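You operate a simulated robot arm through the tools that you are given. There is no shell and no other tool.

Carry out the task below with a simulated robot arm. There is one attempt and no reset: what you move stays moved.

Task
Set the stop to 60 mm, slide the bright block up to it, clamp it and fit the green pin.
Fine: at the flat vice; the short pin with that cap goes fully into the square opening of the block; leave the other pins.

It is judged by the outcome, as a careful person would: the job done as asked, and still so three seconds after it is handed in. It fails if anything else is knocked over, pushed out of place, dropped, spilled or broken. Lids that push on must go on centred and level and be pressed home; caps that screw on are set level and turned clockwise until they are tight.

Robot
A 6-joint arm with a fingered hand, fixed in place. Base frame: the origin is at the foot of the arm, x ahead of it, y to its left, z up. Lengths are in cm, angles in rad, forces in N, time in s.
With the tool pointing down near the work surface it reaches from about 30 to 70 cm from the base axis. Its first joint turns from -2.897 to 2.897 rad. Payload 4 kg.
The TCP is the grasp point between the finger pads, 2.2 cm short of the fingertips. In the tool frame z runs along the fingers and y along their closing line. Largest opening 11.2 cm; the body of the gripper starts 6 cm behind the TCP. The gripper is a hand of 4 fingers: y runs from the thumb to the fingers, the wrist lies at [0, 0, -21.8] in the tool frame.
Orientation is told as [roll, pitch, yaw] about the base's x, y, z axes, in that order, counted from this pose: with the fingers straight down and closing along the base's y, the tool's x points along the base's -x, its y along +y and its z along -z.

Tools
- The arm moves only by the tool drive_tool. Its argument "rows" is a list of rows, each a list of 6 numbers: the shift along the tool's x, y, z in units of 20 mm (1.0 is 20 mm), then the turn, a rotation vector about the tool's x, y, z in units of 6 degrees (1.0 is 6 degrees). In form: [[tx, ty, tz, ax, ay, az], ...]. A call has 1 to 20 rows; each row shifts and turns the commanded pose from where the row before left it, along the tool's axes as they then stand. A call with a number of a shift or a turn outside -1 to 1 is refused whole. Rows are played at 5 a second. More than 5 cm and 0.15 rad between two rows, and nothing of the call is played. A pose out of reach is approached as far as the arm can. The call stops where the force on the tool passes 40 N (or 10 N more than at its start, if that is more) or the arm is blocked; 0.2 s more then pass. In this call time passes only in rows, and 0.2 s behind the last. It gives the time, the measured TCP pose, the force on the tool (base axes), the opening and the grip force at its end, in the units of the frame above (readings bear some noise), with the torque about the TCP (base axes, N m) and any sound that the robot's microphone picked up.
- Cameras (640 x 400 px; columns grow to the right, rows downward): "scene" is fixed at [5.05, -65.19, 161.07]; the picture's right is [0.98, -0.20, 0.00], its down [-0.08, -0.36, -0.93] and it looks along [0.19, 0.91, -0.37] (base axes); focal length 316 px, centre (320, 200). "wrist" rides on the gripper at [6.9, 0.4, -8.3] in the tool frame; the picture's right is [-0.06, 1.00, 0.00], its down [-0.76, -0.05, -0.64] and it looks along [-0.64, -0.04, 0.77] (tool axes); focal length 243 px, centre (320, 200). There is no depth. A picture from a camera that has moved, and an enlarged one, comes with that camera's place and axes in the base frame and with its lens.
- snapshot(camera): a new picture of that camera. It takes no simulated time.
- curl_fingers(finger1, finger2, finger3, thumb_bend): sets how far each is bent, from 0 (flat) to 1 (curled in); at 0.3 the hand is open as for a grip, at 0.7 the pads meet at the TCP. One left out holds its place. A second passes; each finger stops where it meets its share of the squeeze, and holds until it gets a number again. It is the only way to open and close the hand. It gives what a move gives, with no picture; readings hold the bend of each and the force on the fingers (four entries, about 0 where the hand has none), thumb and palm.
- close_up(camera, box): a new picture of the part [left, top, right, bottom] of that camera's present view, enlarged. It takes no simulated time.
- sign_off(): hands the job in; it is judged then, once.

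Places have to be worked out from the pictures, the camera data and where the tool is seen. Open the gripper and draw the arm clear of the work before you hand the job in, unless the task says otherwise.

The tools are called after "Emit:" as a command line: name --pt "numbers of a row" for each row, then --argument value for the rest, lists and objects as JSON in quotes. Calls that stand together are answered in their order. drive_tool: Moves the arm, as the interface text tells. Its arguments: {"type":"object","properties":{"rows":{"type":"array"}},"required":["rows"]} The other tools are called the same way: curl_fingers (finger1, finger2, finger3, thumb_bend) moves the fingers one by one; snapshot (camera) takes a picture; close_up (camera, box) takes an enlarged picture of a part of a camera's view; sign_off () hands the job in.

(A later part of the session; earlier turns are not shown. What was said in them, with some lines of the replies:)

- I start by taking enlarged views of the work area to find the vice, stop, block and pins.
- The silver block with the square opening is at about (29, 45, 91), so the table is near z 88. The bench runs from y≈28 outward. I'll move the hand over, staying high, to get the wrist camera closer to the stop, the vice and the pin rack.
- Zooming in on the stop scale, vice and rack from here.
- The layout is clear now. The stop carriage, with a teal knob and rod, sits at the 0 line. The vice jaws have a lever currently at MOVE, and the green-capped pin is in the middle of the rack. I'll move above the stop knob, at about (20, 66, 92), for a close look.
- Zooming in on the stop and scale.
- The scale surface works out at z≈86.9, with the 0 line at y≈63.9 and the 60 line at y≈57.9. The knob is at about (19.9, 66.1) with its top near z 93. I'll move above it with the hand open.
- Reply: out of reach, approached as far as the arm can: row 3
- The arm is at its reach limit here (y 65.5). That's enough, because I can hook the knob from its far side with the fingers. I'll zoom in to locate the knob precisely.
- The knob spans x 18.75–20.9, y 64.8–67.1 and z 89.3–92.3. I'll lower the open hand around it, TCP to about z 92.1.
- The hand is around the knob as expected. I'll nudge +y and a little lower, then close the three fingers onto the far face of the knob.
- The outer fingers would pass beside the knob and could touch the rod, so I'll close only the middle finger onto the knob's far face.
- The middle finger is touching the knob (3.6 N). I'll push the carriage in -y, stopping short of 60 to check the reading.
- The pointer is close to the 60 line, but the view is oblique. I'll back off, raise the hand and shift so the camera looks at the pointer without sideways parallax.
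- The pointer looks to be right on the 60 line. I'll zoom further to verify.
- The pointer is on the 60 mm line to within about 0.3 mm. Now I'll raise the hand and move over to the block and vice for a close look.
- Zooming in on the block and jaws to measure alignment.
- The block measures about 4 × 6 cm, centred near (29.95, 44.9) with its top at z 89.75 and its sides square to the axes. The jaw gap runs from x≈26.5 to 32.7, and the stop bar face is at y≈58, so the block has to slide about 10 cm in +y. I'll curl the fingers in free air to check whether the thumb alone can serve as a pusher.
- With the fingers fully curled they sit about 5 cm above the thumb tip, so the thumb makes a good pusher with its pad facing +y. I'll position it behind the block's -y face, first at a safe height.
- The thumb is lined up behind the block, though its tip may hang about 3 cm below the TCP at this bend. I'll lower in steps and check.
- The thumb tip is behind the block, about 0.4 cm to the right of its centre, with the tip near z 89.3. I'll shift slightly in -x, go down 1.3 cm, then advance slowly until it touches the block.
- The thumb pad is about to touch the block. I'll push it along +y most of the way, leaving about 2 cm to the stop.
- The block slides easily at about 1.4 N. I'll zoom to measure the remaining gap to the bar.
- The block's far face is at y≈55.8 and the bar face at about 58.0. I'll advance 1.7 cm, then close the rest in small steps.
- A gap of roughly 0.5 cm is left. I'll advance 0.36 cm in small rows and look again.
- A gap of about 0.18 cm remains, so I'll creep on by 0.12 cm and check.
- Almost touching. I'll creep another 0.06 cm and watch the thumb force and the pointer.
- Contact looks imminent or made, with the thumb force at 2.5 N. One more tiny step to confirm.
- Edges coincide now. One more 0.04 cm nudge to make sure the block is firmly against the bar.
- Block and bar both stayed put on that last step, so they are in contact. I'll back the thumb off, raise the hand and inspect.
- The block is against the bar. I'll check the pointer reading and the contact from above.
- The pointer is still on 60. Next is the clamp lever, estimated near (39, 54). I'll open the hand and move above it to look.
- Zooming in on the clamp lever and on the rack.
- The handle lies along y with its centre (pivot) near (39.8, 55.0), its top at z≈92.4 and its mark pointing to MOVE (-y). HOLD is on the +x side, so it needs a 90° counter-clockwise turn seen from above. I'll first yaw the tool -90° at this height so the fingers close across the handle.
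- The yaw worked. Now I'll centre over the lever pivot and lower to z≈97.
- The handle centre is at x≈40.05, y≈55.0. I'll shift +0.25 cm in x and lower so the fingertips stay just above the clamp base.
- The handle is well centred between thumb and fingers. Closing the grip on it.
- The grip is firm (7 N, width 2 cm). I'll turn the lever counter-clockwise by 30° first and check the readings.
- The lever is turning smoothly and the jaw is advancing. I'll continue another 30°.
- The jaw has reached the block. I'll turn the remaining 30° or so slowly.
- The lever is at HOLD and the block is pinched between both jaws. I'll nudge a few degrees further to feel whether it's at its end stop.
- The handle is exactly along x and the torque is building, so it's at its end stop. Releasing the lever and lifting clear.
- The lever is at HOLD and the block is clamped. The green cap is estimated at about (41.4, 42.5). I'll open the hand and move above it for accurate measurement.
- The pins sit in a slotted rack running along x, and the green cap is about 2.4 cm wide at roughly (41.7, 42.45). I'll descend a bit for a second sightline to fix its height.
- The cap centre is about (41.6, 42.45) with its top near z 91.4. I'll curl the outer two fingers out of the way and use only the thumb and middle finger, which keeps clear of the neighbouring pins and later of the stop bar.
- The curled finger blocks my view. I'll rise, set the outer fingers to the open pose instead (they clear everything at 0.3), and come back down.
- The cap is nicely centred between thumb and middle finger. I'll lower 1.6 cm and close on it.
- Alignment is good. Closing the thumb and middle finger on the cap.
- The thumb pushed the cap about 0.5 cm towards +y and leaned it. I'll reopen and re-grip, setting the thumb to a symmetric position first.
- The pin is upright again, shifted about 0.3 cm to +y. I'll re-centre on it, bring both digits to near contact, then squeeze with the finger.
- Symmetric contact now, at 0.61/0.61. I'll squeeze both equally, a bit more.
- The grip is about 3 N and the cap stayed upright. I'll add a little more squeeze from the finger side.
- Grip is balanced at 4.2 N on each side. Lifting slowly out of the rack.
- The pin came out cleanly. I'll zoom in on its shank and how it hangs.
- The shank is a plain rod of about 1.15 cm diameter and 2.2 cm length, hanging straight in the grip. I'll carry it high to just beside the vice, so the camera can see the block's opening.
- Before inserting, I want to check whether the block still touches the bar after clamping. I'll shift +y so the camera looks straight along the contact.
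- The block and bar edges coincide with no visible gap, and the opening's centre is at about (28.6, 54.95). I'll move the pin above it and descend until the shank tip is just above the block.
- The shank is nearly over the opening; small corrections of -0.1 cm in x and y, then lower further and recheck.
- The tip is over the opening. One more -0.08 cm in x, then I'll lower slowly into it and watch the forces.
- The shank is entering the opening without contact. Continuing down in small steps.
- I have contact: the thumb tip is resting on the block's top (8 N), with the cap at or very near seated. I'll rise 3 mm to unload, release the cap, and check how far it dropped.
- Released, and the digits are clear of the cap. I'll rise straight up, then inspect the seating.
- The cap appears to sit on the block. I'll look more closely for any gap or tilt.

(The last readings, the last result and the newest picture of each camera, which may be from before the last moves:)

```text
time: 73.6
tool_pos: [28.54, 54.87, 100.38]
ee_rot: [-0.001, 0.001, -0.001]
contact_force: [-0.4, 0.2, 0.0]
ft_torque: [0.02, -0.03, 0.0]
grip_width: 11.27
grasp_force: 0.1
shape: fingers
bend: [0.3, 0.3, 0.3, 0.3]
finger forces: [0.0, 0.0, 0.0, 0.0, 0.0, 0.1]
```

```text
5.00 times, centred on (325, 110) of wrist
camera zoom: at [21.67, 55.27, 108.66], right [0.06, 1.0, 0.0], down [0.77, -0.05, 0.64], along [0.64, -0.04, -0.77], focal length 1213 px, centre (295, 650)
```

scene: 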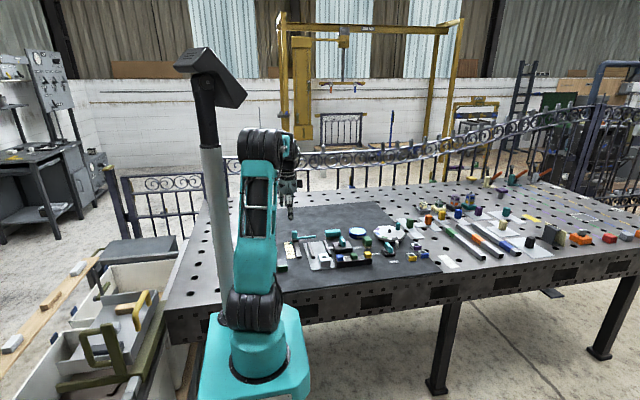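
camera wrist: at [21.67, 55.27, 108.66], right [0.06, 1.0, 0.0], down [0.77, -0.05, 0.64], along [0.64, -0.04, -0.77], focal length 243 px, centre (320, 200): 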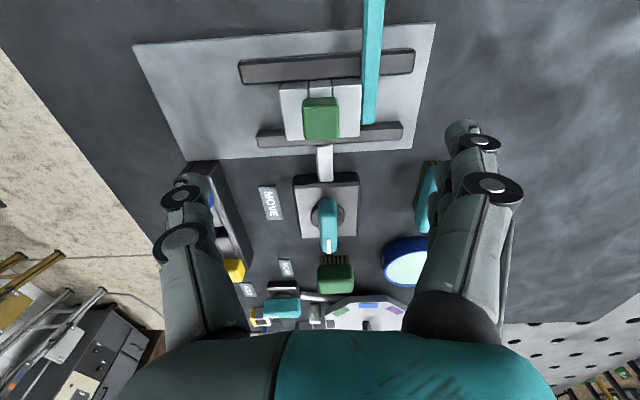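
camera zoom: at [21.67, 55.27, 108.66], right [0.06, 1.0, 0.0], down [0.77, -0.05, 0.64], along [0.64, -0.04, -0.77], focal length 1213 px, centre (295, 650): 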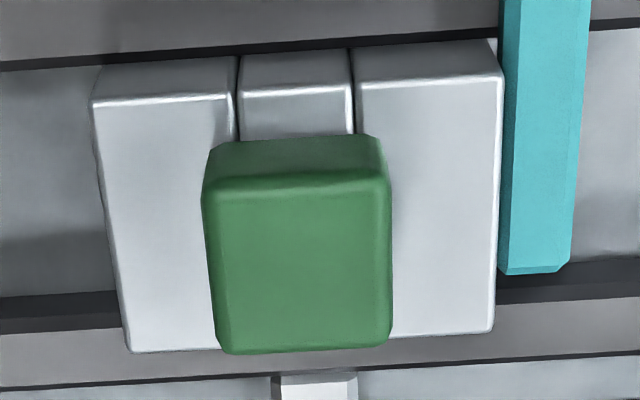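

The cap is flat on the block; its bottom edge sits exactly at block-top height, the same level as when it was pressed with 8 N. I'll do a last check of the stop pointer while withdrawing upward.

Emit:
drive_tool --pt "0.6 0.3 -0.9 0 0 0" --pt "0.9 0.4 0 0 0 0" --pt "0.9 0.4 0 0 0 0" --pt "0.9 0.3 0 0 0 0"

Emit:
snapshot --camera "wrist"

Emit:
close_up --camera "wrist" --box '[270, 20, 370, 130]'

Emit:
close_up --camera "wrist" --box '[250, 90, 390, 230]'

```text
time: 74.6
tool_pos: [21.94, 57.68, 102.19]
ee_rot: [0.0, 0.002, 0.0]
contact_force: [0.6, 0.5, 0.2]
ft_torque: [0.02, 0.0, 0.0]
grip_width: 11.25
grasp_force: 0.0
shape: fingers
bend: [0.3, 0.3, 0.3, 0.3]
finger forces: [0.0, 0.0, 0.1, 0.0, 0.0, 0.0]
```

```text
taken
camera wrist: at [15.0, 58.03, 110.53], right [0.06, 1.0, 0.0], down [0.77, -0.05, 0.64], along [0.64, -0.04, -0.77], focal length 243 px, centre (320, 200)
```

wrist: 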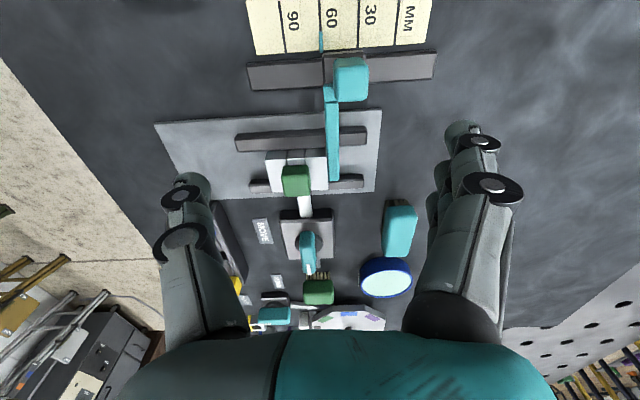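

```text
3.64 times, centred on (320, 75) of wrist
camera zoom: at [15.0, 58.03, 110.53], right [0.06, 1.0, 0.0], down [0.77, -0.05, 0.64], along [0.64, -0.04, -0.77], focal length 882 px, centre (320, 654)
```

zoom: 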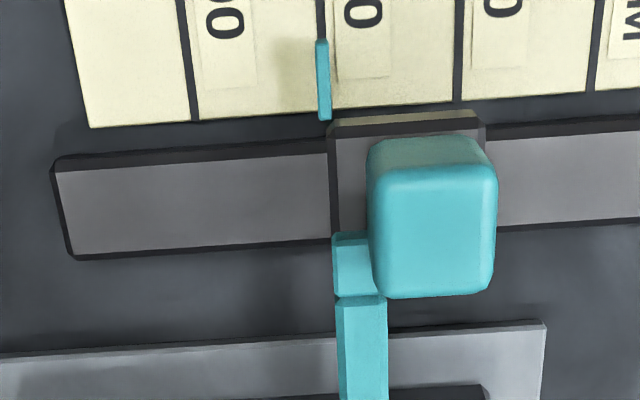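

```text
2.86 times, centred on (320, 160) of wrist
camera zoom: at [15.0, 58.03, 110.53], right [0.06, 1.0, 0.0], down [0.77, -0.05, 0.64], along [0.64, -0.04, -0.77], focal length 693 px, centre (320, 314)
```

zoom: 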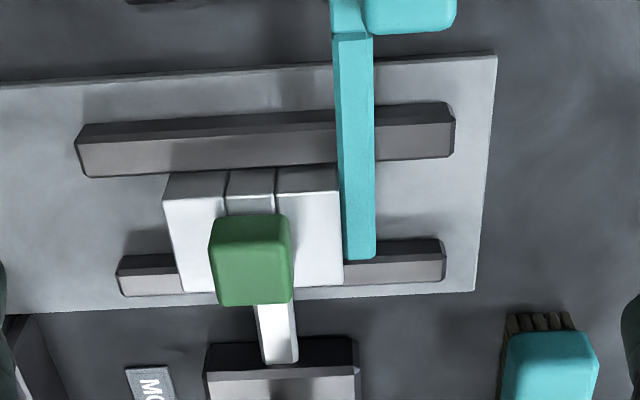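

Pointer still on 60, block against the bar and between the jaws, pin seated. I'll withdraw the open hand up and away.

Emit:
drive_tool --pt "0 0 -0.9 0 0 0" --pt "0 0 -0.9 0 0 0" --pt "0 0 -0.9 0 0 0" --pt "0 -0.4 -0.9 0 0 0" --pt "0 -0.8 -0.9 0 0 0" --pt "0 -0.9 -0.9 0 0 0" --pt "0 -0.9 -0.5 0 0 0" --pt "0 -0.9 0 0 0 0" --pt "0 -0.9 0 0 0 0"

Emit:
snapshot --camera "scene"

Emit:
close_up --camera "scene" --box '[270, 205, 450, 290]'

```text
time: 76.6
tool_pos: [22.03, 48.24, 113.98]
ee_rot: [0.0, 0.001, 0.001]
contact_force: [0.9, -0.4, 0.2]
ft_torque: [0.02, 0.02, -0.05]
grip_width: 11.25
grasp_force: 0.1
shape: fingers
bend: [0.3, 0.3, 0.3, 0.3]
finger forces: [0.0, 0.0, 0.0, 0.0, 0.0, 0.0]
```

```text
taken
```

scene: 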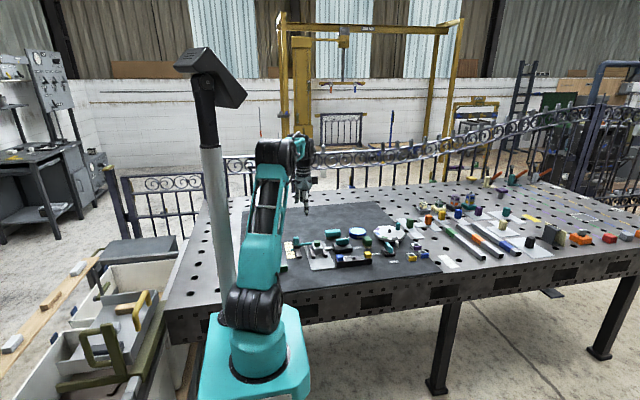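

```text
3.56 times, centred on (360, 248) of scene
camera zoom: at [5.05, -65.19, 161.07], right [0.98, -0.2, 0.0], down [-0.08, -0.36, -0.93], along [0.19, 0.91, -0.37], focal length 1123 px, centre (178, 31)
```

zoom: 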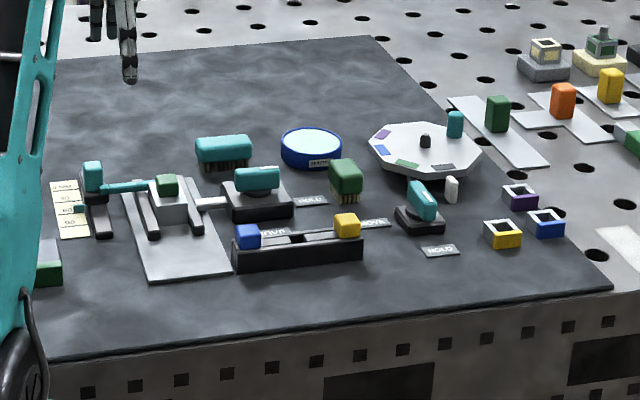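

The final overview shows the stop at 60, the block clamped against it and the green pin in the block. The blue and yellow pins and everything else are where they were. The arm is clear and the hand open, so I'm handing in.

Emit:
sign_off

```text
The job is handed in.
```

The job is done and handed in: the stop is set to 60 mm, the block is clamped against it, and the green pin is fully in the square opening.

- **Stop:** the pointer sits on the 60 line, within about 0.3 mm by the close-up view, and still did after clamping and fitting the pin.
- **Block:** it is up against the stop bar with no visible gap, held between the two jaws of the flat vice.
- **Clamp:** the lever is turned 90° from MOVE to HOLD, where I felt it reach its end stop.
- **Green pin:** I took it from the middle of the rack and fitted it in the block. The cap sits flat on the block's top face, pressed home with about 8 N. On my first grip the cap shifted and leaned slightly in the rack; it stood upright again when I let go, and the second grip was clean.

The blue and yellow pins are still in the rack. Nothing else looked disturbed in the final overview. The hand is open and the arm is clear of the work.
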